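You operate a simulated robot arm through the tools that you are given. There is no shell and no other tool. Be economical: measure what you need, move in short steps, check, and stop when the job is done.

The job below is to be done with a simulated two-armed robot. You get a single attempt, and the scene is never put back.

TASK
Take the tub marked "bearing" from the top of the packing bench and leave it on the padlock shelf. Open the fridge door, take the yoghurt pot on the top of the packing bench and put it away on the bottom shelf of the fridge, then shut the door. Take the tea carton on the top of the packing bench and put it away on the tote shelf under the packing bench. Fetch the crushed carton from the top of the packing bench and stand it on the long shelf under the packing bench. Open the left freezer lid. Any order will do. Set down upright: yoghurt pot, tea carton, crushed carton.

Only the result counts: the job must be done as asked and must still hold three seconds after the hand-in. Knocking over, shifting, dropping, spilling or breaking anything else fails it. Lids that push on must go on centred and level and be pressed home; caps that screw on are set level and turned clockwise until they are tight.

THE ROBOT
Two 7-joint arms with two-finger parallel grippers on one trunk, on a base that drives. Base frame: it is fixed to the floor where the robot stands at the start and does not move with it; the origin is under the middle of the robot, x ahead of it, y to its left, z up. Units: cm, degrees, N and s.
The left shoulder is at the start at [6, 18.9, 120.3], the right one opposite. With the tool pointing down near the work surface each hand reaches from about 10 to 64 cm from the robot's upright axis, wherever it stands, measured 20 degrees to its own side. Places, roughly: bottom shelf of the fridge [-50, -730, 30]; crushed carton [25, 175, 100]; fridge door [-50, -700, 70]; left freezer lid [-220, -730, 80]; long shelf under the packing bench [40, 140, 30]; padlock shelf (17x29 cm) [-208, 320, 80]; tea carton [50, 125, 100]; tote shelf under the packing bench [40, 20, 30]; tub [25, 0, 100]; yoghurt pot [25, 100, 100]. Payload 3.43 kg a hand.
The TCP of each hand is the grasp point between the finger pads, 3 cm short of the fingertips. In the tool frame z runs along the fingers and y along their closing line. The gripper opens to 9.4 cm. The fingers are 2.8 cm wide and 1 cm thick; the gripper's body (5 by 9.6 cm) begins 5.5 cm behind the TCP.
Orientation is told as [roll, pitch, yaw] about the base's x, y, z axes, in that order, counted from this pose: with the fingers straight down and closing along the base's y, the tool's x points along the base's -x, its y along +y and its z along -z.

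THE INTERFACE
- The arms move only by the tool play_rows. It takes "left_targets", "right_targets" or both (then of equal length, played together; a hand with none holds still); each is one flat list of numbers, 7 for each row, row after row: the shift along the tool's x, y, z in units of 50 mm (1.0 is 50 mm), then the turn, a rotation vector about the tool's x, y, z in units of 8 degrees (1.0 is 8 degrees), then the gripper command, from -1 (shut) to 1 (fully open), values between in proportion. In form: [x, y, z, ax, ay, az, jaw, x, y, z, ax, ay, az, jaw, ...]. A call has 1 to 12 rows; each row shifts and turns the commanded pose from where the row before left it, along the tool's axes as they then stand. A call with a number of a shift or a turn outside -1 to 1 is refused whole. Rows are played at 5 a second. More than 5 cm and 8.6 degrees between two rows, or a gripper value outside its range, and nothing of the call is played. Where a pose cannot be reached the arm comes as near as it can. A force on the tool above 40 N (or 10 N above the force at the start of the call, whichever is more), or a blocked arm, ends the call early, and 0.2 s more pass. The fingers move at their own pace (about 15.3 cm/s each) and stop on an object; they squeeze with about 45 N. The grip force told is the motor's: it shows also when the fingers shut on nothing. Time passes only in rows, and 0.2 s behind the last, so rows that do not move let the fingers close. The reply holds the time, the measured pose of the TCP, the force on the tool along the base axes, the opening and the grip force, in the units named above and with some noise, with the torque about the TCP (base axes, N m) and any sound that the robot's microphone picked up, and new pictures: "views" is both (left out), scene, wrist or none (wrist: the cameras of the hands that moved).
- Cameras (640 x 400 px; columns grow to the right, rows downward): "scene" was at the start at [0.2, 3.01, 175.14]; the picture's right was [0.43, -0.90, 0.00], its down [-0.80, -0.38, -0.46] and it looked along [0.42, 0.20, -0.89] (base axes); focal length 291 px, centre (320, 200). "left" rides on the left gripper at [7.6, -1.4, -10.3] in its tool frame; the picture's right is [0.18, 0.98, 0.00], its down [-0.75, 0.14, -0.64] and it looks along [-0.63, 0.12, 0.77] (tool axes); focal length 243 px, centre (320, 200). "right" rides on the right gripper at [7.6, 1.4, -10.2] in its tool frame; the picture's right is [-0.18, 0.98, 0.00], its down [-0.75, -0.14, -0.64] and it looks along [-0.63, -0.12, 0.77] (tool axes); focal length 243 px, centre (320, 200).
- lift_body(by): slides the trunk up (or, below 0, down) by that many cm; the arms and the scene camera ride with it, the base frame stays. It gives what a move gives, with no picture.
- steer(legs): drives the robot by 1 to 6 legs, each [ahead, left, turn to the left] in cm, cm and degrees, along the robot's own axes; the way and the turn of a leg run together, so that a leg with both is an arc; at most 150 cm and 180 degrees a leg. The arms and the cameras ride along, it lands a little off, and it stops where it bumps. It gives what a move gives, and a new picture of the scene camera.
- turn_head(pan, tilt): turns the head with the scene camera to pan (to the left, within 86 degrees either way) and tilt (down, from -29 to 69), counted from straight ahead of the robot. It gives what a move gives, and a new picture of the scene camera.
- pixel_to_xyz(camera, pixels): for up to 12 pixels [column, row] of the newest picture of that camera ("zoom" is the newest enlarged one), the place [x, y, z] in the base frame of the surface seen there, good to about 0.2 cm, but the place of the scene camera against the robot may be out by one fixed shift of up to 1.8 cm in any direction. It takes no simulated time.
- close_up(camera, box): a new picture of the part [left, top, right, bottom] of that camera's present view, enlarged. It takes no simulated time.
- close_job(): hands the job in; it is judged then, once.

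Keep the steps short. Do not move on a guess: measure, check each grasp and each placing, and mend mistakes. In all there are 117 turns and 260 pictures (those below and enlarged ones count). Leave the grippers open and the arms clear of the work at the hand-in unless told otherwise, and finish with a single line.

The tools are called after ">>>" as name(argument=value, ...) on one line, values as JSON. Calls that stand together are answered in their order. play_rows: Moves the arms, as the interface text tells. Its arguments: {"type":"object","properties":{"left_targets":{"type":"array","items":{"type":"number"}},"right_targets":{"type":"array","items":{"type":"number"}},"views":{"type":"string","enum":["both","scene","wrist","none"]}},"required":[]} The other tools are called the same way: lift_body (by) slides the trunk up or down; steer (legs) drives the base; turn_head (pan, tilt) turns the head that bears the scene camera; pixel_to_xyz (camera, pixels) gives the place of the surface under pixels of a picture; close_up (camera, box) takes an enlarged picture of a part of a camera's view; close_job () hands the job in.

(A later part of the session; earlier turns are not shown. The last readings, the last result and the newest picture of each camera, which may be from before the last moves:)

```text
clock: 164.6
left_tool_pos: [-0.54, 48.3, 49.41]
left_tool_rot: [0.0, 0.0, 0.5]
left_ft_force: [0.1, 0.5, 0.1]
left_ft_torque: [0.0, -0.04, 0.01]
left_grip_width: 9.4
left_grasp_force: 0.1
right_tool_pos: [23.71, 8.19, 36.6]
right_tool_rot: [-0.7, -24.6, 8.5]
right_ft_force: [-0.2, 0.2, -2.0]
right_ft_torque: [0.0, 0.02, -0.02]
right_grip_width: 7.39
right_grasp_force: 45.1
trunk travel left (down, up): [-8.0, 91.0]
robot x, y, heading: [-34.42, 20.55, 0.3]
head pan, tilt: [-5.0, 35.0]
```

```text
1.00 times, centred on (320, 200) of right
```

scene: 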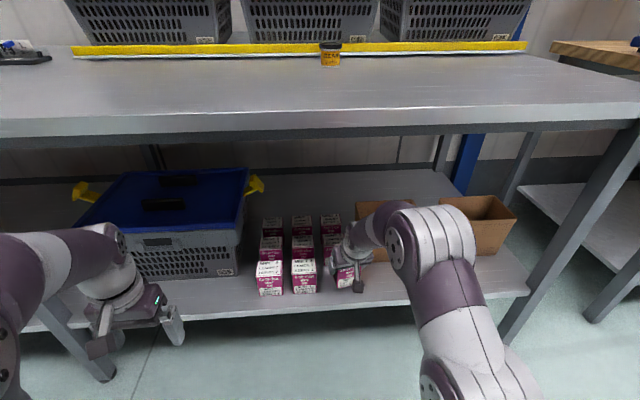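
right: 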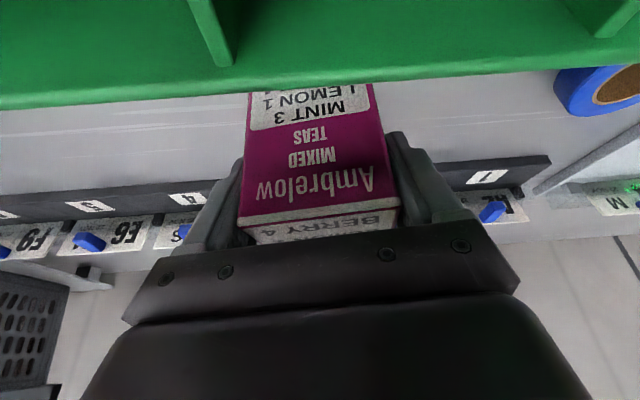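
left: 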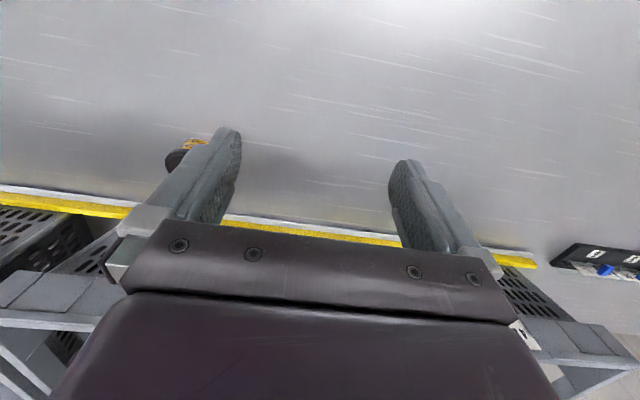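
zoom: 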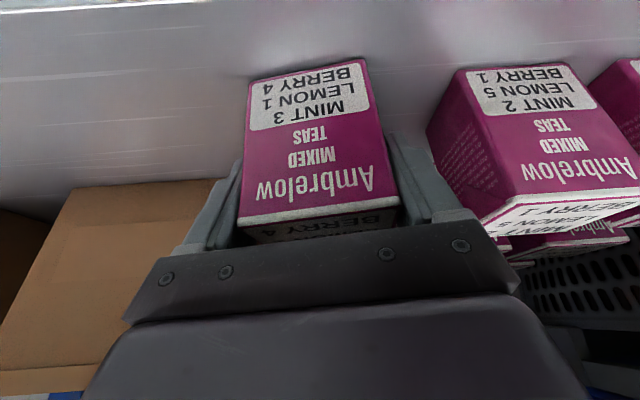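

I'll lower the last 0.3 cm, check contact, open part way, and withdraw along the fingers.

>>> lift_body(by=-0.3)

>>> play_rows(right_targets=[0, 0, 0, 0, 0, 0, 0.65, 0, 0, 0, 0, 0, 0, 0.85, 0, 0, 0, 0, 0, 0, 0.85, 0, 0, -0.5, 0, 0, 0, 0.85, 0, 0, -0.8, 0, 0, 0, 0.85, 0, 0, -0.8, 0, 0, 0, 0.85], views="wrist")

>>> steer(legs=[[-45, 0, 0]])

>>> close_up(camera="scene", box=[220, 180, 420, 290])

```text
clock: 165.1
left_tool_pos: [-0.59, 48.49, 49.11]
left_tool_rot: [-0.1, 0.0, 0.3]
left_ft_force: [0.1, 0.1, 0.8]
left_ft_torque: [-0.01, -0.02, 0.01]
left_grip_width: 9.39
left_grasp_force: 0.1
right_tool_pos: [23.74, 8.1, 36.43]
right_tool_rot: [-0.7, -24.8, 8.5]
right_ft_force: [-0.9, -0.3, 2.6]
right_ft_torque: [0.19, -0.04, 0.01]
right_grip_width: 7.4
right_grasp_force: 45.2
trunk travel left (down, up): [-7.7, 91.3]
robot x, y, heading: [-34.45, 20.9, 0.4]
head pan, tilt: [-5.0, 35.0]
```

```text
clock: 166.5
left_tool_pos: [-0.57, 48.4, 49.11]
left_tool_rot: [0.0, 0.0, 0.4]
left_ft_force: [-0.8, 0.5, 0.0]
left_ft_torque: [0.01, 0.01, 0.02]
left_grip_width: 9.39
left_grasp_force: 0.0
right_tool_pos: [19.61, 7.52, 45.67]
right_tool_rot: [-0.7, -24.5, 8.6]
right_ft_force: [0.5, -0.8, 0.4]
right_ft_torque: [-0.04, 0.01, -0.03]
right_grip_width: 8.68
right_grasp_force: 0.0
trunk travel left (down, up): [-7.7, 91.3]
robot x, y, heading: [-33.84, 20.92, 0.5]
head pan, tilt: [-5.0, 35.0]
```

right: 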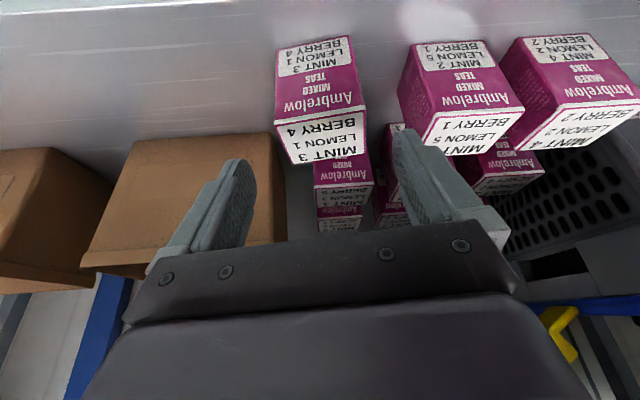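

```text
clock: 169.3
left_tool_pos: [-46.36, 48.04, 49.27]
left_tool_rot: [0.0, 0.0, 0.3]
left_ft_force: [0.7, -0.6, -0.3]
left_ft_torque: [-0.01, 0.03, -0.01]
left_grip_width: 9.38
left_grasp_force: 0.0
right_tool_pos: [-26.4, 7.0, 45.83]
right_tool_rot: [-0.7, -24.5, 8.5]
right_ft_force: [1.2, 0.1, 0.4]
right_ft_torque: [-0.01, 0.01, 0.03]
right_grip_width: 8.71
right_grasp_force: 0.0
trunk travel left (down, up): [-7.7, 91.3]
robot x, y, heading: [-79.73, 20.81, 0.5]
head pan, tilt: [-5.0, 35.0]
```

scene: 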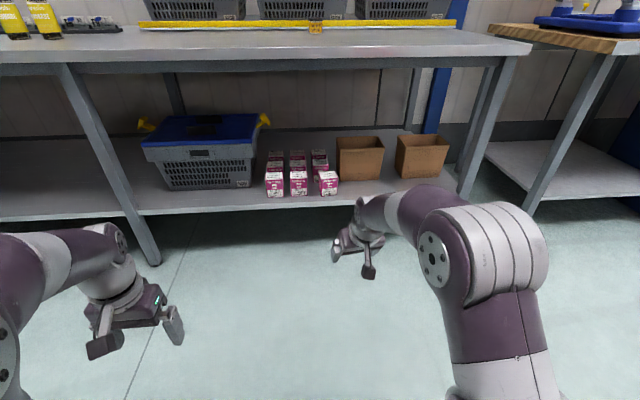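

```text
3.20 times, centred on (320, 235) of scene
```

zoom: 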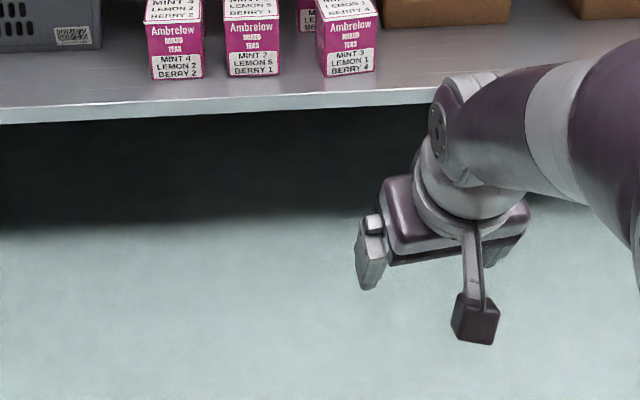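

The tea carton stands upright on the tote shelf. Before taking the yoghurt pot I'll raise the trunk and look toward the fridge, to choose which hand opens the door.

>>> lift_body(by=40)

>>> lift_body(by=38)

>>> turn_head(pan=-86, tilt=10)

>>> close_up(camera="scene", box=[200, 100, 440, 250])

```text
clock: 173.1
left_tool_pos: [-46.34, 48.02, 89.14]
left_tool_rot: [0.1, 0.1, 0.2]
left_ft_force: [0.8, 0.8, 0.0]
left_ft_torque: [0.01, -0.01, 0.0]
left_grip_width: 9.4
left_grasp_force: 0.0
right_tool_pos: [-26.2, 7.05, 85.69]
right_tool_rot: [-0.7, -24.6, 8.5]
right_ft_force: [0.4, 0.4, -0.4]
right_ft_torque: [0.01, 0.01, 0.03]
right_grip_width: 8.7
right_grasp_force: 0.0
trunk travel left (down, up): [-47.7, 51.3]
robot x, y, heading: [-80.34, 20.8, 0.5]
head pan, tilt: [-5.0, 35.0]
```

```text
clock: 176.8
left_tool_pos: [-46.33, 47.99, 127.14]
left_tool_rot: [0.0, 0.1, 0.3]
left_ft_force: [-0.4, 0.4, -0.9]
left_ft_torque: [-0.01, -0.01, -0.04]
left_grip_width: 9.4
left_grasp_force: 0.0
right_tool_pos: [-26.23, 7.04, 123.77]
right_tool_rot: [-0.7, -24.6, 8.5]
right_ft_force: [0.8, -0.5, 0.5]
right_ft_torque: [0.0, 0.02, 0.0]
right_grip_width: 8.68
right_grasp_force: 0.0
trunk travel left (down, up): [-85.7, 13.3]
robot x, y, heading: [-79.79, 20.34, 0.3]
head pan, tilt: [-5.0, 35.0]
```

```text
clock: 178.3
left_tool_pos: [-46.47, 48.03, 127.2]
left_tool_rot: [0.0, 0.1, 0.2]
left_ft_force: [-0.1, -0.2, 0.6]
left_ft_torque: [0.02, -0.02, 0.04]
left_grip_width: 9.38
left_grasp_force: 0.1
right_tool_pos: [-26.27, 7.15, 123.74]
right_tool_rot: [-0.7, -24.5, 8.5]
right_ft_force: [0.0, 0.0, 0.5]
right_ft_torque: [-0.01, -0.03, 0.0]
right_grip_width: 8.69
right_grasp_force: 0.1
trunk travel left (down, up): [-85.7, 13.3]
robot x, y, heading: [-79.92, 20.45, -0.2]
head pan, tilt: [-85.9, 10.0]
```

scene: 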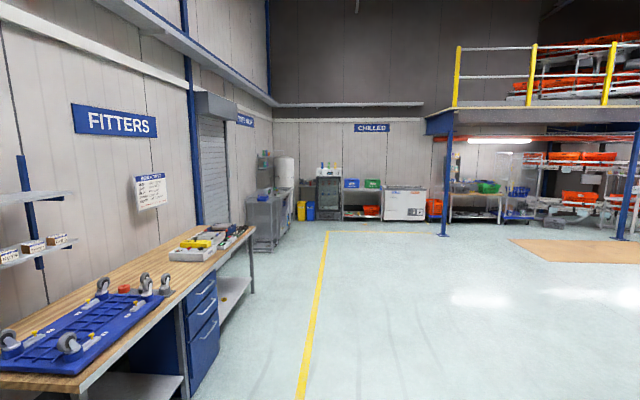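

```text
2.67 times, centred on (320, 175) of scene
```

zoom: 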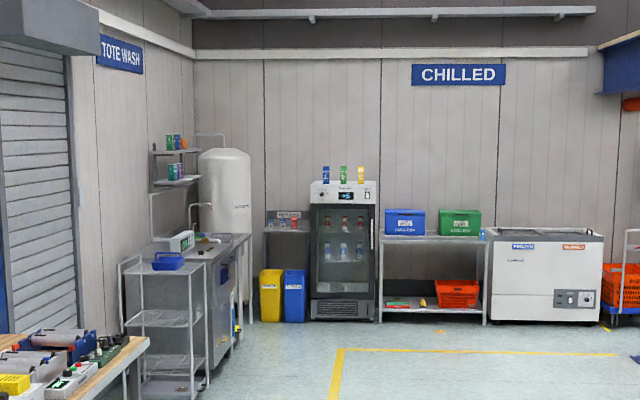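

The fridge has a glass door with its handle on the right (-x) and the hinge on the left. I'll open with the right hand and carry the pot in the left. I'll zoom in on the fridge and freezer.

>>> close_up(camera="scene", box=[305, 160, 355, 225])

>>> close_up(camera="scene", box=[370, 175, 450, 230])

>>> pixel_to_xyz(camera="scene", pixels=[[328, 190], [338, 190], [318, 218], [395, 205], [350, 220], [330, 170], [300, 210], [300, 250], [370, 260]])

```text
6.15 times, centred on (330, 192) of scene
```

zoom: 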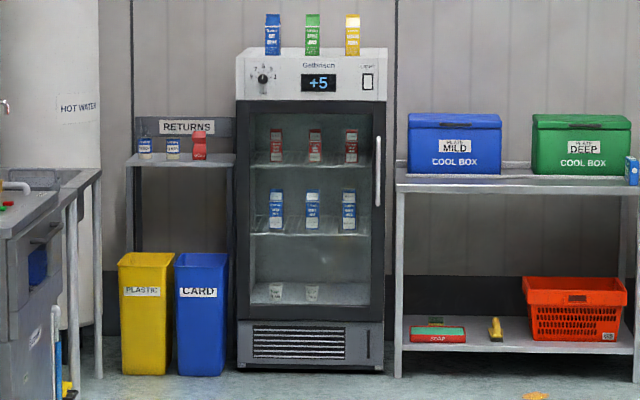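

```text
7.27 times, centred on (410, 202) of scene
```

zoom: 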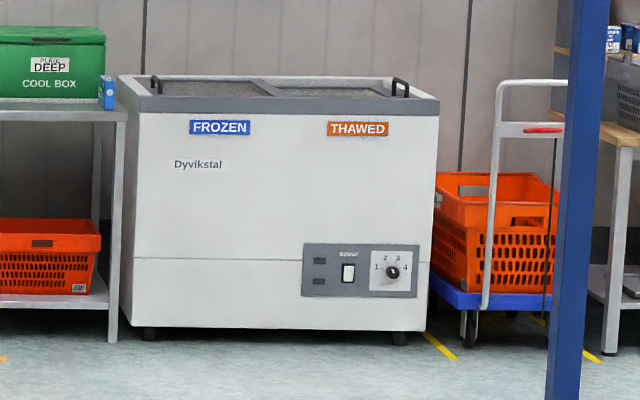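

```text
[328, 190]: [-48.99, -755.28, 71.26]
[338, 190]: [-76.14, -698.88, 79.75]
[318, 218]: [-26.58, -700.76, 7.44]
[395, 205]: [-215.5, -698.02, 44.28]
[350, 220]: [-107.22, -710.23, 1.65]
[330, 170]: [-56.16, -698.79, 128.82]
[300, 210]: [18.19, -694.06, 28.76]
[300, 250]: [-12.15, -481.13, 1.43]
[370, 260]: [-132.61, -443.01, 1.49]
```

The bottom shelf already holds two pots. The freezer is a chest with two top lids whose handles are at the outer ends. Now the pot: I'll lower the trunk 25 cm and bring the left hand forward with a tilt of about 43°, in free space.

>>> lift_body(by=-24)

>>> play_rows(left_targets=[-0.9, 0, 0.55, 0, 0, 0, 1, -0.9, 0, 0.55, 0, 0, 0, 1, -0.9, 0, 0.55, 0, 0, 0, 1, -0.9, 0, 0.55, 0, 0, 0, 1, 0, 0, 0, 0, -0.9, 0, 1, 0, 0, 0, 0, -0.9, 0, 1, 0, 0, 0, 0, -0.9, 0, 1, 0, 0, 0, 0, -0.9, 0, 1, 0, 0, 0, 0, -0.9, 0, 1, 0, 0, 0, 0, -0.9, 0, 1, 0, 0, 0, 0, 0, 0, 1], views="none")

>>> turn_head(pan=30, tilt=40)

```text
clock: 180.8
left_tool_pos: [-46.43, 48.03, 103.18]
left_tool_rot: [0.0, 0.1, 0.3]
left_ft_force: [0.2, -0.1, 0.3]
left_ft_torque: [0.0, 0.02, -0.01]
left_grip_width: 9.39
left_grasp_force: 0.0
right_tool_pos: [-26.35, 7.08, 99.78]
right_tool_rot: [-0.6, -24.7, 8.5]
right_ft_force: [0.2, -0.4, -0.4]
right_ft_torque: [0.03, -0.02, 0.03]
right_grip_width: 8.71
right_grasp_force: 0.1
trunk travel left (down, up): [-61.7, 37.3]
robot x, y, heading: [-80.17, 20.35, 0.6]
head pan, tilt: [-85.9, 10.0]
```

```text
refused: row 1 steps farther than a row can; nothing moved
```

```text
clock: 182.8
left_tool_pos: [-46.35, 48.05, 103.13]
left_tool_rot: [0.0, 0.0, 0.3]
left_ft_force: [-0.3, 0.2, -0.8]
left_ft_torque: [0.02, -0.01, -0.02]
left_grip_width: 9.38
left_grasp_force: 0.1
right_tool_pos: [-26.19, 7.04, 99.92]
right_tool_rot: [-0.8, -24.6, 8.6]
right_ft_force: [0.3, 0.7, -1.3]
right_ft_torque: [0.0, 0.0, 0.01]
right_grip_width: 8.71
right_grasp_force: 0.1
trunk travel left (down, up): [-61.7, 37.3]
robot x, y, heading: [-79.98, 20.35, 0.4]
head pan, tilt: [30.0, 40.0]
```

scene: 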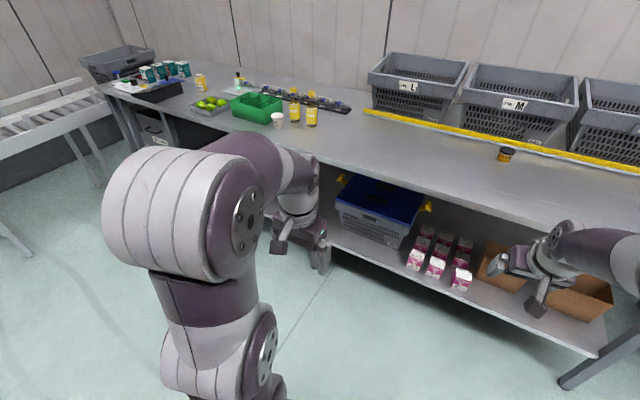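

The row was slightly too long. I'll shorten it, then drive left toward the pot.

>>> play_rows(left_targets=[-0.85, 0, 0.5, 0, 0, 0, 1, -0.85, 0, 0.5, 0, 0, 0, 1, -0.85, 0, 0.5, 0, 0, 0, 1, -0.85, 0, 0.5, 0, 0, 0, 1, 0, 0, 0, 0, -0.9, 0, 1, 0, 0, 0, 0, -0.9, 0, 1, 0, 0, 0, 0, -0.9, 0, 1, 0, 0, 0, 0, -0.9, 0, 1, 0, 0, 0, 0, -0.9, 0, 1, 0, 0, 0, 0, -0.9, 0, 1, 0, 0, 0, 0, 0, 0, 1], views="none")

>>> steer(legs=[[0, 59, 0], [28, 0, 0]])

>>> close_up(camera="left", box=[0, 0, 640, 400])

```text
clock: 185.2
left_tool_pos: [-29.33, 48.11, 93.2]
left_tool_rot: [0.1, -43.3, 0.2]
left_ft_force: [0.3, -0.9, -0.1]
left_ft_torque: [0.01, 0.01, 0.03]
left_grip_width: 9.39
left_grasp_force: 0.1
right_tool_pos: [-26.18, 7.02, 99.68]
right_tool_rot: [-0.7, -24.7, 8.4]
right_ft_force: [0.4, 0.3, 0.5]
right_ft_torque: [0.0, 0.01, 0.01]
right_grip_width: 8.69
right_grasp_force: 0.1
trunk travel left (down, up): [-61.7, 37.3]
robot x, y, heading: [-79.84, 20.76, 0.4]
head pan, tilt: [30.0, 40.0]
```

```text
clock: 190.1
left_tool_pos: [-1.78, 107.58, 93.06]
left_tool_rot: [-0.1, -43.2, 0.2]
left_ft_force: [-0.5, 0.3, -1.0]
left_ft_torque: [-0.04, 0.02, 0.0]
left_grip_width: 9.38
left_grasp_force: 0.1
right_tool_pos: [1.36, 66.5, 99.85]
right_tool_rot: [-0.7, -24.6, 8.5]
right_ft_force: [-0.2, -0.3, -0.5]
right_ft_torque: [-0.01, 0.01, 0.01]
right_grip_width: 8.71
right_grasp_force: 0.0
trunk travel left (down, up): [-61.7, 37.3]
robot x, y, heading: [-52.15, 79.75, 0.4]
head pan, tilt: [30.0, 40.0]
```

scene: 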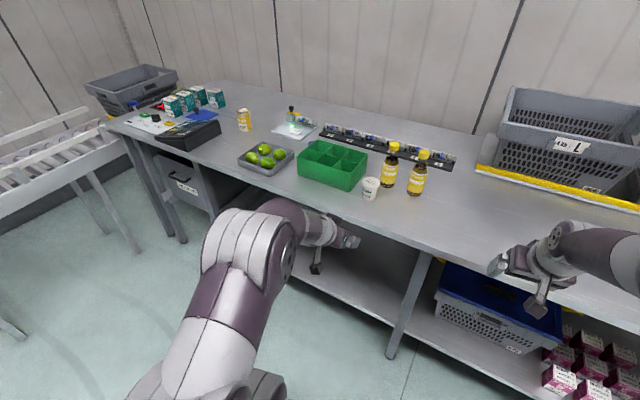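

```text
1.00 times, centred on (320, 200) of left
```

zoom: 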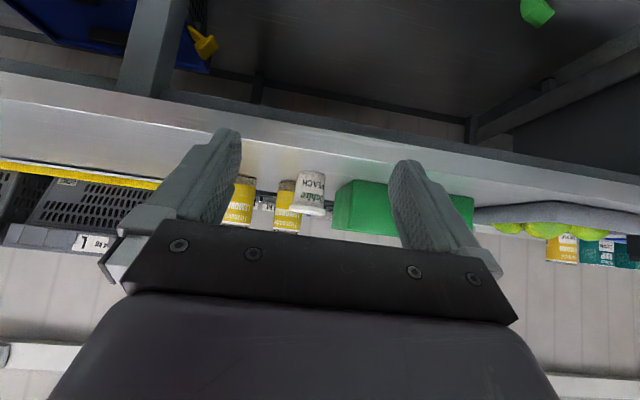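

The pot shows at (311,190), with the green tray on its left. I'll measure from a zoomed view.

>>> close_up(camera="left", box=[220, 140, 420, 250])

>>> close_up(camera="scene", box=[290, 130, 440, 210])

```text
3.20 times, centred on (320, 195) of left
```

zoom: 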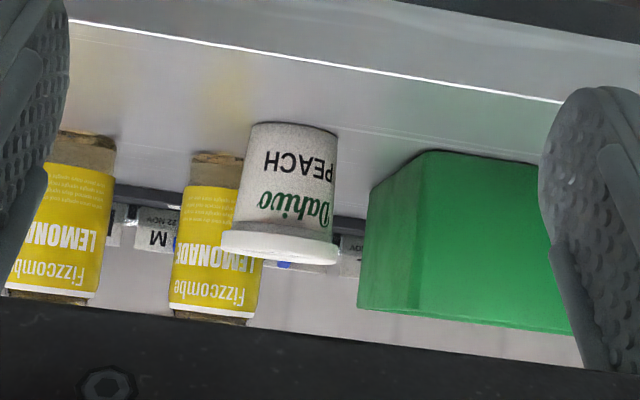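

```text
4.27 times, centred on (365, 170) of scene
```

zoom: 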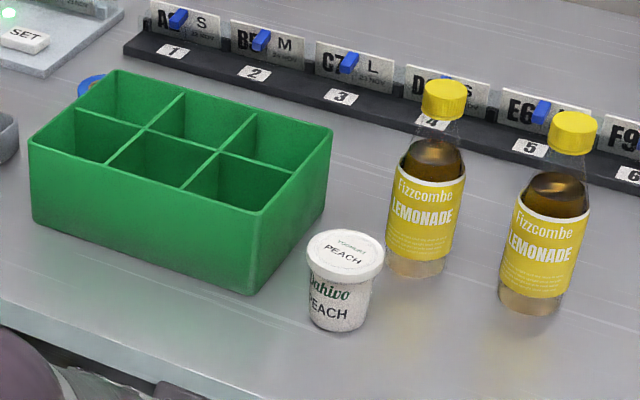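

>>> pixel_to_xyz(camera="zoom", pixels=[[345, 248], [308, 250], [382, 262], [345, 232], [345, 272], [340, 325], [312, 300], [250, 285], [258, 215], [322, 210], [330, 150], [415, 270]])

>>> close_up(camera="left", box=[220, 140, 420, 250])

>>> pixel_to_xyz(camera="zoom", pixels=[[224, 238], [338, 252], [280, 245], [285, 130], [250, 140], [336, 150], [375, 185], [430, 155], [415, 310], [290, 190], [215, 160]])

```text
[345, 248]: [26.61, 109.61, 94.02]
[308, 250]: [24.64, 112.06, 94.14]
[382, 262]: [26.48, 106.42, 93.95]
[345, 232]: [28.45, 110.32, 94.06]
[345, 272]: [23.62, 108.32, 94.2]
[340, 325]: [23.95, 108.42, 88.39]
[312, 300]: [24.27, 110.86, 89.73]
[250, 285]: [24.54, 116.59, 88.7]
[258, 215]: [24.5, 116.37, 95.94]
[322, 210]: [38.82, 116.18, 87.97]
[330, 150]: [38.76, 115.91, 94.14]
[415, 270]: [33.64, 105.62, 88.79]
```

```text
3.20 times, centred on (320, 195) of left
```

zoom: 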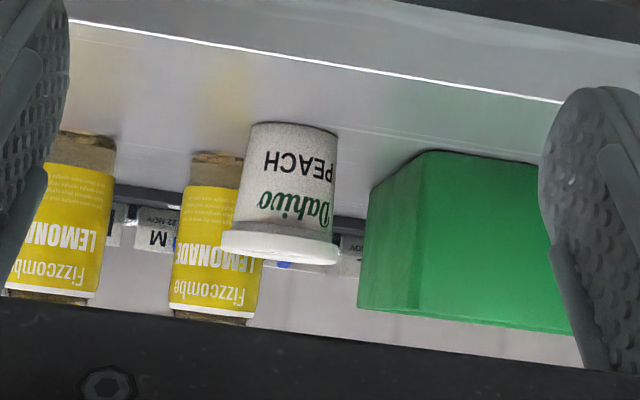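

```text
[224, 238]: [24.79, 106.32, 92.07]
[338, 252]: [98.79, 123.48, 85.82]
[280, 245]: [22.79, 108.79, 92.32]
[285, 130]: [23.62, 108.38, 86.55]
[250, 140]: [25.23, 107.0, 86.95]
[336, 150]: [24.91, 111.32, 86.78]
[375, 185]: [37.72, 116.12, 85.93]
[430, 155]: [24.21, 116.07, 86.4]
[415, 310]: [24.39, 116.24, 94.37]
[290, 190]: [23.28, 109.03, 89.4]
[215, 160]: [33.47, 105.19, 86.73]
```

The pot centre is about (25.6,109.2), its lid 5.9 cm wide and top at 92.4; the tray edge at y 116 leaves room. I'll drive ahead 20 cm and left 1.6 cm, and set the hand height to 89.9 with a trunk move.

>>> steer(legs=[[19, 1.6, -0.4]])

>>> close_up(camera="left", box=[200, 60, 440, 240])

```text
clock: 191.6
left_tool_pos: [17.32, 108.82, 93.07]
left_tool_rot: [0.0, -43.2, -0.2]
left_ft_force: [0.4, -0.7, 0.1]
left_ft_torque: [-0.01, -0.01, -0.02]
left_grip_width: 9.41
left_grasp_force: 0.0
right_tool_pos: [20.21, 67.79, 99.71]
right_tool_rot: [-0.8, -24.6, 8.1]
right_ft_force: [0.6, -0.3, -0.3]
right_ft_torque: [-0.02, 0.0, -0.02]
right_grip_width: 8.71
right_grasp_force: 0.0
trunk travel left (down, up): [-61.7, 37.3]
robot x, y, heading: [-33.39, 81.44, -0.5]
head pan, tilt: [30.0, 40.0]
```

scene: 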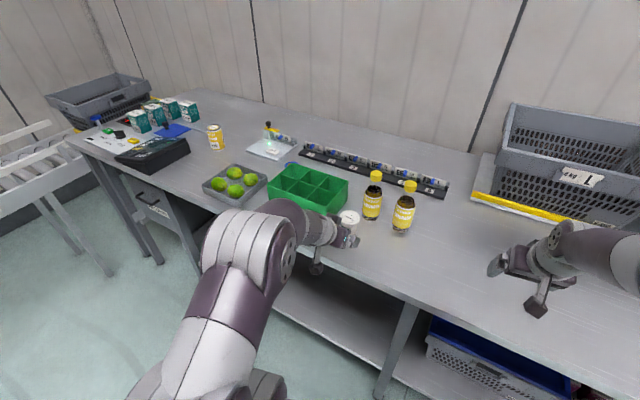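

```text
2.22 times, centred on (320, 150) of left
```

zoom: 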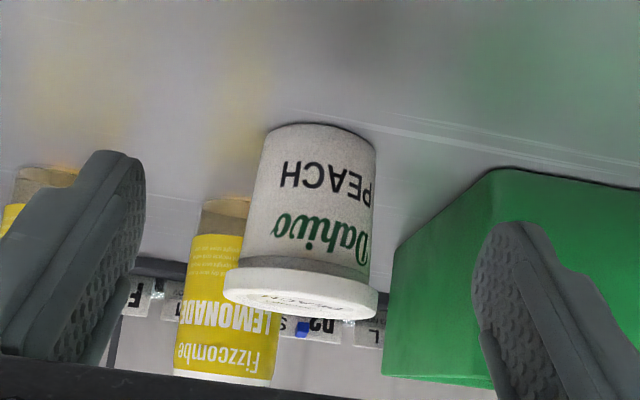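

>>> pixel_to_xyz(camera="zoom", pixels=[[228, 280], [376, 300], [265, 150], [374, 165], [320, 130], [300, 292], [300, 280]])

```text
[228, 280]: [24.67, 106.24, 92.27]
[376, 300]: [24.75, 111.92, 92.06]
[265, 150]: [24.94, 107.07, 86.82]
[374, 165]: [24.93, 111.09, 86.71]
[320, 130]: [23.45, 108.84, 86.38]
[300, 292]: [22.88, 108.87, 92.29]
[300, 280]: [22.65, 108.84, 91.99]
```

I'll lower 3.2 cm with the trunk, move 7.5 cm forward, close and check.

>>> lift_body(by=-3.2)

>>> play_rows(left_targets=[0, 0.05, 0, 0, 0, 0, 0.7, -0.364, 0, 0.343, 0, 0, 0, 0.7, -0.364, 0, 0.343, 0, 0, 0, 0.7, -0.364, 0, 0.343, 0, 0, 0, 0.7, 0, 0, 0, 0, 0, 0, 0.7], views="wrist")

```text
clock: 192.4
left_tool_pos: [17.17, 108.89, 89.99]
left_tool_rot: [0.0, -43.3, -0.1]
left_ft_force: [-0.4, 0.4, 0.2]
left_ft_torque: [-0.01, 0.04, 0.03]
left_grip_width: 9.38
left_grasp_force: 0.0
right_tool_pos: [20.19, 67.81, 96.75]
right_tool_rot: [-0.8, -24.7, 8.1]
right_ft_force: [0.0, -0.3, -0.1]
right_ft_torque: [0.01, 0.03, 0.02]
right_grip_width: 8.69
right_grasp_force: 0.0
trunk travel left (down, up): [-58.5, 40.5]
robot x, y, heading: [-33.19, 81.96, -0.1]
head pan, tilt: [30.0, 40.0]
```

```text
clock: 193.6
left_tool_pos: [24.85, 108.85, 89.86]
left_tool_rot: [0.1, -43.3, -0.1]
left_ft_force: [0.0, 0.2, -0.4]
left_ft_torque: [-0.01, -0.02, -0.01]
left_grip_width: 8.01
left_grasp_force: 0.1
right_tool_pos: [20.12, 67.76, 96.66]
right_tool_rot: [-0.7, -24.8, 8.2]
right_ft_force: [-0.5, -0.7, -0.2]
right_ft_torque: [0.02, 0.0, -0.03]
right_grip_width: 8.69
right_grasp_force: 0.0
trunk travel left (down, up): [-58.5, 40.5]
robot x, y, heading: [-33.3, 81.77, 0.0]
head pan, tilt: [30.0, 40.0]
```

left: 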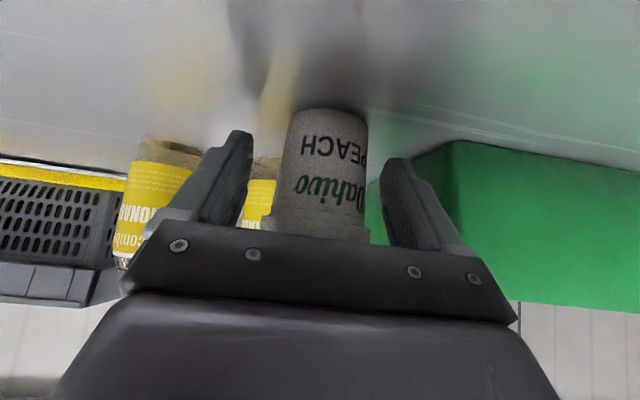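

The pot is centred between the fingers. I'll close and lift 3 cm.

>>> play_rows(left_targets=[0, 0, 0, 0, 0, 0, -1, 0, 0, 0, 0, 0, 0, -1, 0, 0, 0, 0, 0, 0, -1, 0, 0, 0, 0, 0, 0, -1], views="none")

>>> lift_body(by=3)

>>> close_up(camera="left", box=[0, 0, 640, 400])

```text
clock: 194.6
left_tool_pos: [24.8, 108.87, 89.83]
left_tool_rot: [0.0, -43.2, -0.1]
left_ft_force: [1.4, 0.3, 1.2]
left_ft_torque: [-0.03, -0.07, 0.03]
left_grip_width: 5.56
left_grasp_force: 45.1
right_tool_pos: [20.02, 67.78, 96.64]
right_tool_rot: [-0.6, -24.5, 8.1]
right_ft_force: [0.2, -0.6, -0.2]
right_ft_torque: [-0.01, -0.01, -0.01]
right_grip_width: 8.69
right_grasp_force: 0.0
trunk travel left (down, up): [-58.5, 40.5]
robot x, y, heading: [-33.55, 80.94, -0.1]
head pan, tilt: [30.0, 40.0]
```

```text
clock: 195.3
left_tool_pos: [24.94, 108.92, 92.77]
left_tool_rot: [0.0, -43.2, -0.1]
left_ft_force: [-0.6, 0.1, -1.5]
left_ft_torque: [-0.01, 0.01, 0.01]
left_grip_width: 5.59
left_grasp_force: 45.1
right_tool_pos: [20.28, 67.9, 99.5]
right_tool_rot: [-0.7, -24.6, 8.2]
right_ft_force: [-0.3, -0.3, 0.9]
right_ft_torque: [0.0, 0.0, -0.01]
right_grip_width: 8.7
right_grasp_force: 0.2
trunk travel left (down, up): [-61.5, 37.5]
robot x, y, heading: [-33.51, 81.74, -0.2]
head pan, tilt: [30.0, 40.0]
```

```text
1.00 times, centred on (320, 200) of left
```

zoom: 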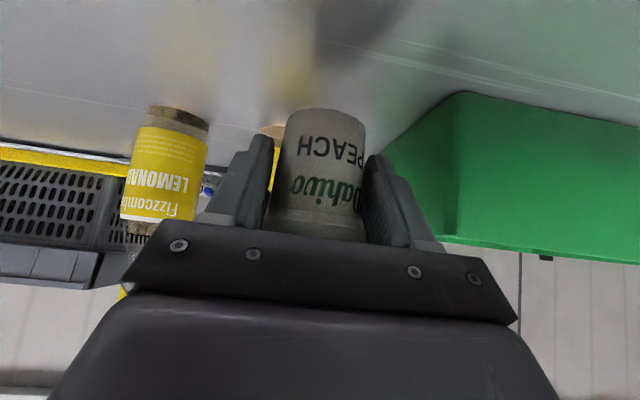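

The pot is held, its bottom 3.8 cm below the TCP. I'll raise it, back away, turn right and drive toward the fridge along x about -83, which is clear.

>>> lift_body(by=15)

>>> steer(legs=[[-50, 0, 0], [0, 0, -90], [150, 0, 0], [150, 0, 0], [150, 0, 0], [120, 0, 0]])

>>> turn_head(pan=0, tilt=25)

```text
clock: 197.1
left_tool_pos: [24.81, 108.96, 107.73]
left_tool_rot: [0.0, -43.2, 0.0]
left_ft_force: [-0.1, -0.1, -2.2]
left_ft_torque: [-0.01, 0.0, 0.02]
left_grip_width: 5.59
left_grasp_force: 45.0
right_tool_pos: [20.09, 67.87, 114.67]
right_tool_rot: [-0.7, -24.6, 8.2]
right_ft_force: [-0.1, -0.1, -0.6]
right_ft_torque: [0.02, 0.02, 0.0]
right_grip_width: 8.7
right_grasp_force: 0.0
trunk travel left (down, up): [-76.5, 22.5]
robot x, y, heading: [-33.2, 81.87, -0.1]
head pan, tilt: [30.0, 40.0]
```

```text
clock: 230.6
left_tool_pos: [-3.99, -540.77, 107.88]
left_tool_rot: [-0.1, -43.2, -84.1]
left_ft_force: [1.0, -0.9, -1.7]
left_ft_torque: [0.0, -0.04, 0.0]
left_grip_width: 5.57
left_grasp_force: 45.2
right_tool_pos: [-45.42, -540.58, 114.58]
right_tool_rot: [-0.7, -24.7, -75.7]
right_ft_force: [-0.8, 0.0, -0.5]
right_ft_torque: [0.0, 0.01, 0.0]
right_grip_width: 8.73
right_grasp_force: 0.1
trunk travel left (down, up): [-76.5, 22.5]
robot x, y, heading: [-37.09, -485.56, -83.9]
head pan, tilt: [30.0, 40.0]
```

scene: 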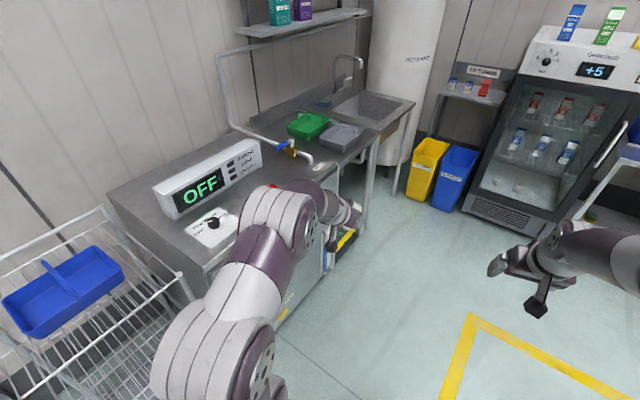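

```text
clock: 231.5
left_tool_pos: [-3.87, -540.82, 107.87]
left_tool_rot: [0.0, -43.2, -84.1]
left_ft_force: [0.4, -0.1, -1.5]
left_ft_torque: [0.04, -0.01, -0.02]
left_grip_width: 5.51
left_grasp_force: 45.7
right_tool_pos: [-45.31, -540.52, 114.57]
right_tool_rot: [-0.8, -24.6, -75.7]
right_ft_force: [-0.4, 0.6, -0.1]
right_ft_torque: [-0.01, -0.01, -0.01]
right_grip_width: 8.68
right_grasp_force: 0.1
trunk travel left (down, up): [-76.5, 22.5]
robot x, y, heading: [-37.21, -485.74, -84.0]
head pan, tilt: [0.0, 25.0]
```

scene: 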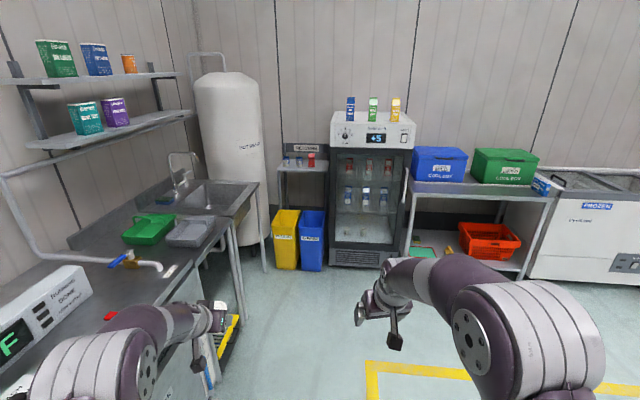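

The drive drifted: heading -84, x -37, close to the sinks on my left. I'll move right, square up to the fridge, then measure the handle.

>>> steer(legs=[[0, -26, 0], [0, 0, -6]])

>>> close_up(camera="scene", box=[240, 80, 400, 280])

```text
clock: 233.9
left_tool_pos: [-36.09, -546.87, 107.81]
left_tool_rot: [0.0, -43.2, -90.2]
left_ft_force: [0.6, -0.5, -1.8]
left_ft_torque: [0.0, -0.02, 0.0]
left_grip_width: 5.56
left_grasp_force: 45.3
right_tool_pos: [-77.16, -541.93, 114.55]
right_tool_rot: [-0.8, -24.6, -82.0]
right_ft_force: [0.4, -0.6, -1.2]
right_ft_torque: [0.03, -0.01, 0.0]
right_grip_width: 8.71
right_grasp_force: 0.1
trunk travel left (down, up): [-76.5, 22.5]
robot x, y, heading: [-63.3, -488.77, -90.2]
head pan, tilt: [0.0, 25.0]
```

scene: 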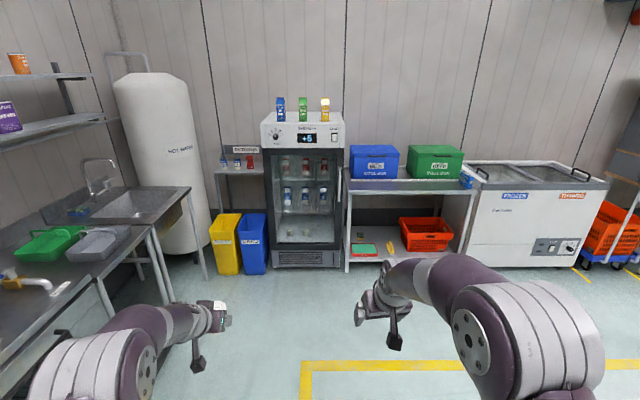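

```text
2.00 times, centred on (320, 180) of scene
```

zoom: 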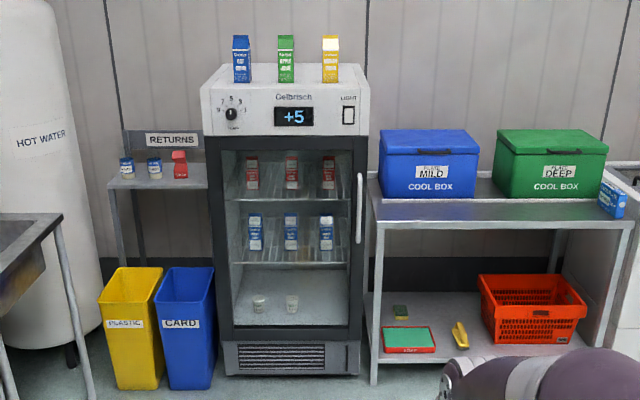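

>>> pixel_to_xyz(camera="zoom", pixels=[[359, 176], [359, 208], [359, 240], [364, 160], [213, 200], [288, 318], [290, 262], [292, 305], [258, 305], [372, 212], [185, 268], [348, 300]])

>>> close_up(camera="scene", box=[320, 150, 360, 210])

>>> close_up(camera="scene", box=[440, 140, 640, 280])

```text
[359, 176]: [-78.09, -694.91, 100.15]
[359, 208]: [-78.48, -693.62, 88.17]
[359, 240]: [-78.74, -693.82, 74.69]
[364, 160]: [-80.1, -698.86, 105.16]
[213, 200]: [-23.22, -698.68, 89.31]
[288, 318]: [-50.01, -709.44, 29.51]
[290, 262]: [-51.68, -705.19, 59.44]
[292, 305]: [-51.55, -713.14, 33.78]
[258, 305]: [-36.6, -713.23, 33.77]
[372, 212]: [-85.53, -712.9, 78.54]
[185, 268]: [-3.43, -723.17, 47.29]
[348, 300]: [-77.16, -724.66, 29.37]
```

```text
6.67 times, centred on (340, 180) of scene
```

zoom: 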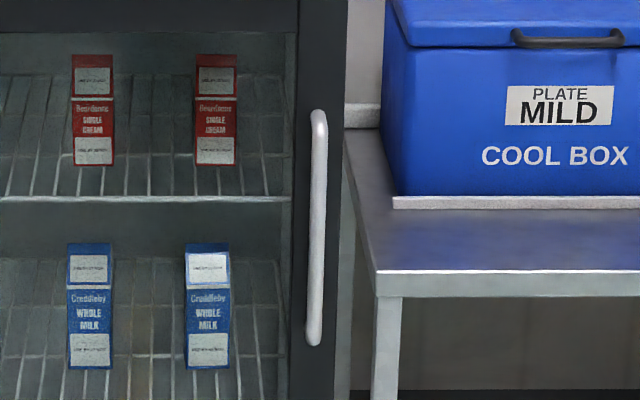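

```text
2.86 times, centred on (540, 210) of scene
```

zoom: 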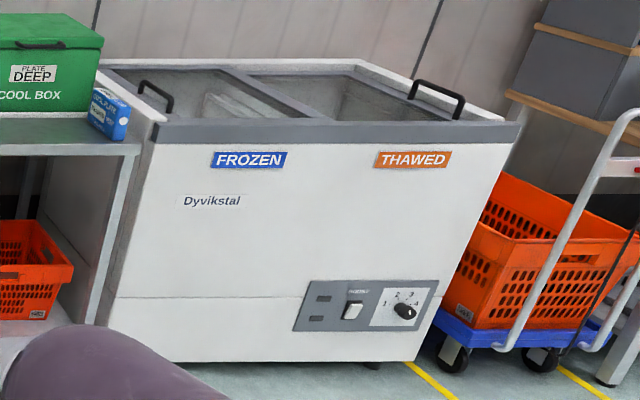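

Here are the true values: handle bar at x -78.4, y about -692.7, z 73–99; door face y -697.8; hinge near x -22. The bottom shelf is at z 28.0 and the next shelf at 58. I'll lower the trunk 28 cm, draw the left hand with the pot back 20 cm, and turn the right hand square with more tilt, all in free space.

>>> lift_body(by=-28)

>>> play_rows(left_targets=[0.58, 0, -0.55, 0, 0, 0, -1, 0.58, 0, -0.55, 0, 0, 0, -1, 0.58, 0, -0.55, 0, 0, 0, -1, 0.58, 0, -0.55, 0, 0, 0, -1, 0.58, 0, -0.55, 0, 0, 0, -1, 0, 0, 0, 0, 0, 0, -1], right_targets=[0, 0, 0, 0.43, 0, 0.9, 1, 0, 0, 0, 0, -0.85, 0, 1, 0, 0, 0, 0, -0.85, 0, 1, 0, 0, 0, 0, -0.85, 0, 1, 0, 0, 0, 0, -0.85, 0, 1, 0, 0, 0, 0, 0, 0, 1], views="scene")

```text
clock: 236.8
left_tool_pos: [-36.08, -546.75, 79.9]
left_tool_rot: [0.0, -43.2, -90.3]
left_ft_force: [-0.6, 0.2, -1.1]
left_ft_torque: [0.02, 0.02, 0.02]
left_grip_width: 5.54
left_grasp_force: 44.9
right_tool_pos: [-77.32, -542.02, 86.59]
right_tool_rot: [-0.8, -24.6, -81.9]
right_ft_force: [0.4, 0.4, -0.6]
right_ft_torque: [-0.03, 0.04, -0.03]
right_grip_width: 8.71
right_grasp_force: 0.1
trunk travel left (down, up): [-48.5, 50.5]
robot x, y, heading: [-62.98, -488.36, -90.2]
head pan, tilt: [0.0, 25.0]
```

```text
clock: 238.2
left_tool_pos: [-36.04, -526.57, 80.24]
left_tool_rot: [0.0, -43.3, -90.3]
left_ft_force: [0.1, 0.4, -1.5]
left_ft_torque: [0.02, 0.03, -0.03]
left_grip_width: 5.54
left_grasp_force: 45.1
right_tool_pos: [-77.56, -541.89, 86.57]
right_tool_rot: [-1.7, -49.7, -89.4]
right_ft_force: [-0.8, 0.1, -0.5]
right_ft_torque: [0.02, 0.03, 0.03]
right_grip_width: 9.38
right_grasp_force: 0.0
trunk travel left (down, up): [-48.5, 50.5]
robot x, y, heading: [-63.11, -488.43, -90.3]
head pan, tilt: [0.0, 25.0]
```

scene: 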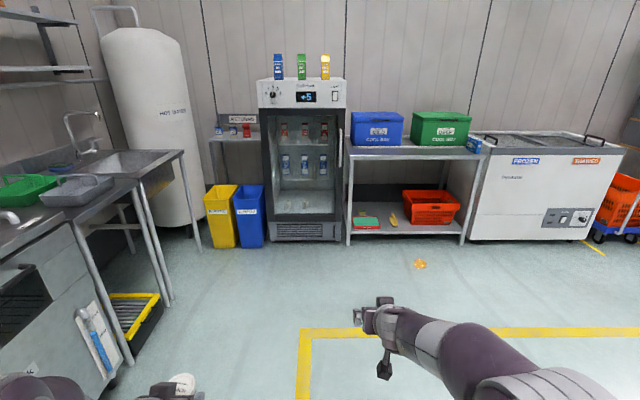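

The hand is at z 86.6 with 50° tilt. Something orange lies on the floor at (420,263); I'll check that it's outside my path.

>>> pixel_to_xyz(camera="scene", pixels=[[420, 263], [340, 150], [350, 240], [320, 230], [190, 395]])

>>> close_up(camera="scene", box=[400, 250, 440, 275])

```text
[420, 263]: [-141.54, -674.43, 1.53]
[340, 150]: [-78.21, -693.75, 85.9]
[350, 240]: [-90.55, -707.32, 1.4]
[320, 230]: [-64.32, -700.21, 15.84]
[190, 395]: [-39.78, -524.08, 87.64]
```

```text
16.00 times, centred on (420, 262) of scene
```

zoom: 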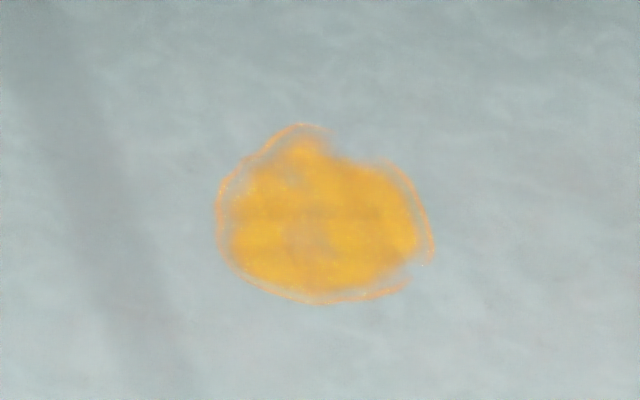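

It's an orange spill on the floor at (-141,-674), outside this path; I'll keep clear of it later too. Now I'll drive ahead 135 cm toward the handle.

>>> steer(legs=[[135, 0, 0.3]])

>>> close_up(camera="right", box=[0, 0, 640, 400])

```text
clock: 244.8
left_tool_pos: [-35.19, -659.15, 80.04]
left_tool_rot: [0.1, -43.2, -89.5]
left_ft_force: [0.6, 0.3, -2.2]
left_ft_torque: [0.03, -0.02, -0.01]
left_grip_width: 5.55
left_grasp_force: 45.2
right_tool_pos: [-76.43, -675.07, 86.55]
right_tool_rot: [-1.6, -49.6, -88.6]
right_ft_force: [0.3, -0.2, 0.0]
right_ft_torque: [0.02, 0.03, 0.04]
right_grip_width: 9.4
right_grasp_force: 0.0
trunk travel left (down, up): [-48.5, 50.5]
robot x, y, heading: [-62.8, -621.18, -89.5]
head pan, tilt: [0.0, 25.0]
```

scene: 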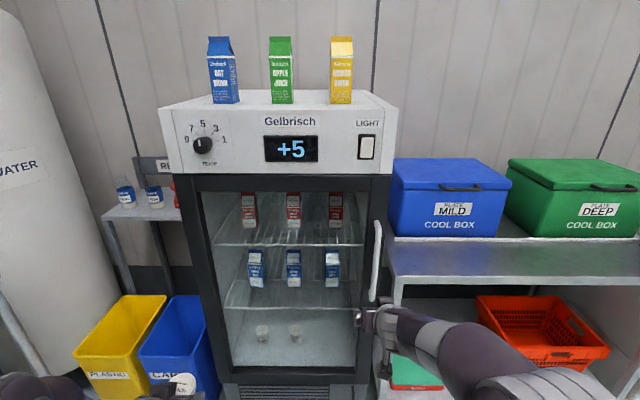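

```text
1.00 times, centred on (320, 200) of right
```

zoom: 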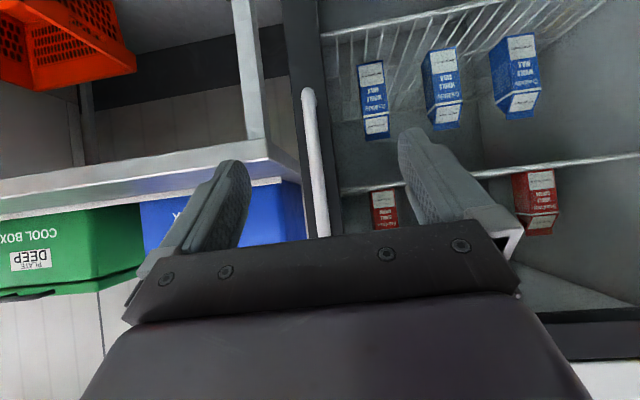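

The handle shows in the wrist view from (308,95) to (322,230). I'll measure it.

>>> pixel_to_xyz(camera="zoom", pixels=[[308, 95], [311, 120], [314, 150], [317, 180], [320, 215], [303, 150], [293, 60], [330, 150], [282, 100], [240, 160]])

```text
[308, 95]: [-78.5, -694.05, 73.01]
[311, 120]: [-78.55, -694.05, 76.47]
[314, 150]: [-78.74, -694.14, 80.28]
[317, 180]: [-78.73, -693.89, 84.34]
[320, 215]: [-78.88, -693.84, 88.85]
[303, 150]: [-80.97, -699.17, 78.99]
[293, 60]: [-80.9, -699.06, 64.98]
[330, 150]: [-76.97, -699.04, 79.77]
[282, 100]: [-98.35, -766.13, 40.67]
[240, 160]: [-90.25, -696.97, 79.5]
```

The bar's front is at y -694.0, x -78.7, and the door face at -699.1. I'll drive 13 cm ahead and shift the hand 2.3 cm right.

>>> steer(legs=[[13, -1.5, -0.5]])

>>> close_up(camera="right", box=[160, 0, 480, 240])

>>> pixel_to_xyz(camera="zoom", pixels=[[320, 100], [330, 200], [320, 150], [320, 300]])

```text
clock: 246.1
left_tool_pos: [-37.11, -672.65, 80.14]
left_tool_rot: [-0.1, -43.1, -90.1]
left_ft_force: [-0.1, 0.6, -1.6]
left_ft_torque: [0.02, -0.05, -0.02]
left_grip_width: 5.55
left_grasp_force: 45.3
right_tool_pos: [-78.39, -688.15, 86.39]
right_tool_rot: [-1.7, -49.5, -89.2]
right_ft_force: [-0.6, 0.1, 0.8]
right_ft_torque: [-0.03, -0.01, -0.01]
right_grip_width: 9.38
right_grasp_force: 0.0
trunk travel left (down, up): [-48.5, 50.5]
robot x, y, heading: [-64.67, -634.62, -89.9]
head pan, tilt: [0.0, 25.0]
```

scene: 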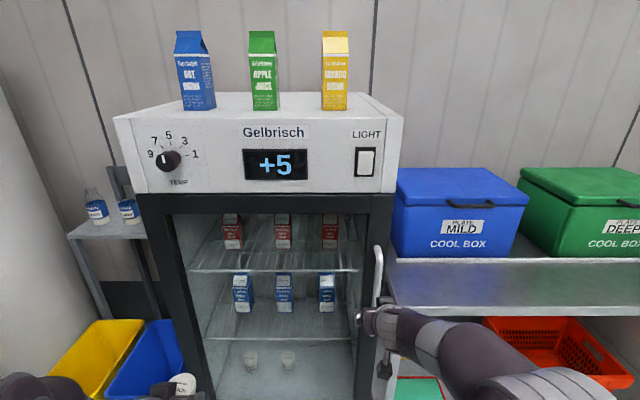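

```text
1.67 times, centred on (320, 120) of right
```

zoom: 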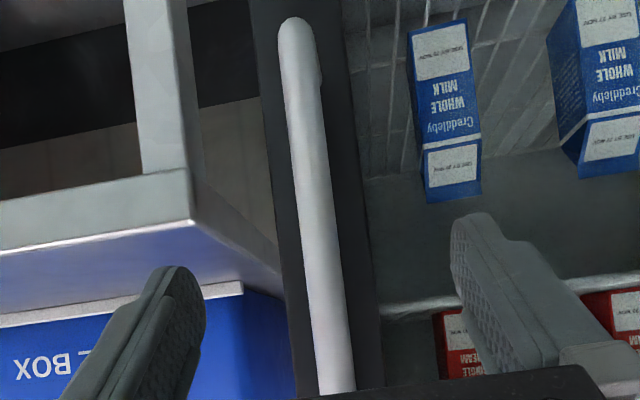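

```text
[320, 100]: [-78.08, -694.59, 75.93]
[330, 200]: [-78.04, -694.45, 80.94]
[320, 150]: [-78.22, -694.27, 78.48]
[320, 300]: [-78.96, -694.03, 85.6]
```

The handle is lined up. I'll narrow the jaws to 6 cm, move 6 cm forward, and close on the bar.

>>> play_rows(right_targets=[0, -0.05, 0, 0, 0, 0, 0.3, -0.268, 0, 0.314, 0, 0, 0, 0.3, -0.268, 0, 0.314, 0, 0, 0, 0.3, -0.268, 0, 0.314, 0, 0, 0, 0.3, 0, 0, 0, 0, 0, 0, -1, 0, 0, 0, 0, 0, 0, -1, 0, 0, 0, 0, 0, 0, -1], views="wrist")

```text
clock: 247.7
left_tool_pos: [-37.11, -672.47, 80.25]
left_tool_rot: [0.1, -43.3, -90.1]
left_ft_force: [0.6, -1.0, -0.9]
left_ft_torque: [0.03, 0.03, -0.03]
left_grip_width: 5.53
left_grasp_force: 44.8
right_tool_pos: [-78.83, -694.36, 86.35]
right_tool_rot: [-1.5, -49.5, -89.3]
right_ft_force: [-9.2, -0.3, -3.7]
right_ft_torque: [0.21, -0.1, -0.1]
right_grip_width: 2.21
right_grasp_force: 44.7
trunk travel left (down, up): [-48.5, 50.5]
robot x, y, heading: [-64.33, -634.81, -90.0]
head pan, tilt: [0.0, 25.0]
```

right: 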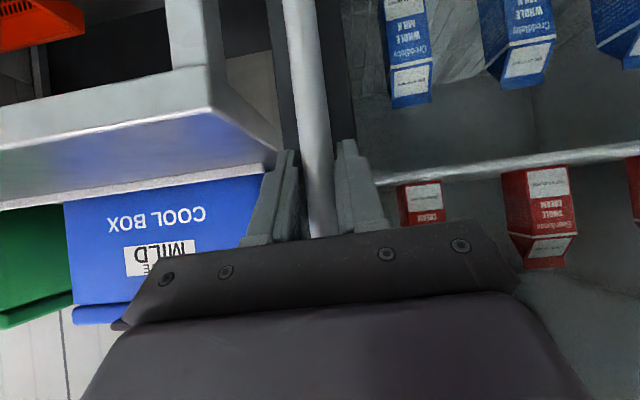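

I grip the bar (2.2 cm, 45 N). I'll pull along the arc about the hinge, turning the hand along with the door, 10° first.

>>> play_rows(right_targets=[0.32, 0.038, -0.374, 0.238, 0, 0.203, -1, 0.32, 0.038, -0.374, 0.238, 0, 0.203, -1, 0.32, 0.038, -0.374, 0.238, 0, 0.203, -1, 0.32, 0.038, -0.374, 0.238, 0, 0.203, -1])

```text
clock: 248.7
left_tool_pos: [-36.87, -672.61, 80.04]
left_tool_rot: [-0.2, -43.1, -89.9]
left_ft_force: [0.1, -0.6, -1.4]
left_ft_torque: [0.05, -0.06, 0.02]
left_grip_width: 5.52
left_grasp_force: 44.4
right_tool_pos: [-76.79, -684.51, 86.56]
right_tool_rot: [-1.9, -49.6, -98.7]
right_ft_force: [20.7, -6.1, -15.6]
right_ft_torque: [0.83, 0.13, 0.32]
right_grip_width: 2.21
right_grasp_force: 44.4
trunk travel left (down, up): [-48.5, 50.5]
robot x, y, heading: [-64.93, -634.32, -90.1]
head pan, tilt: [0.0, 25.0]
```

scene: 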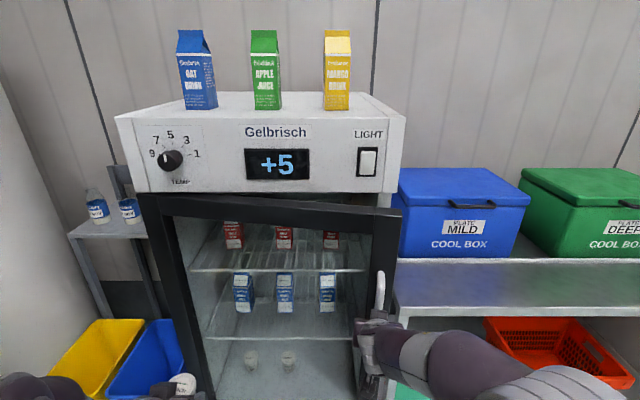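
right: 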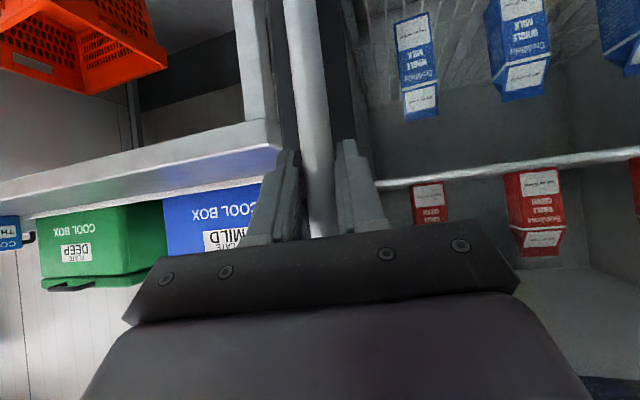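

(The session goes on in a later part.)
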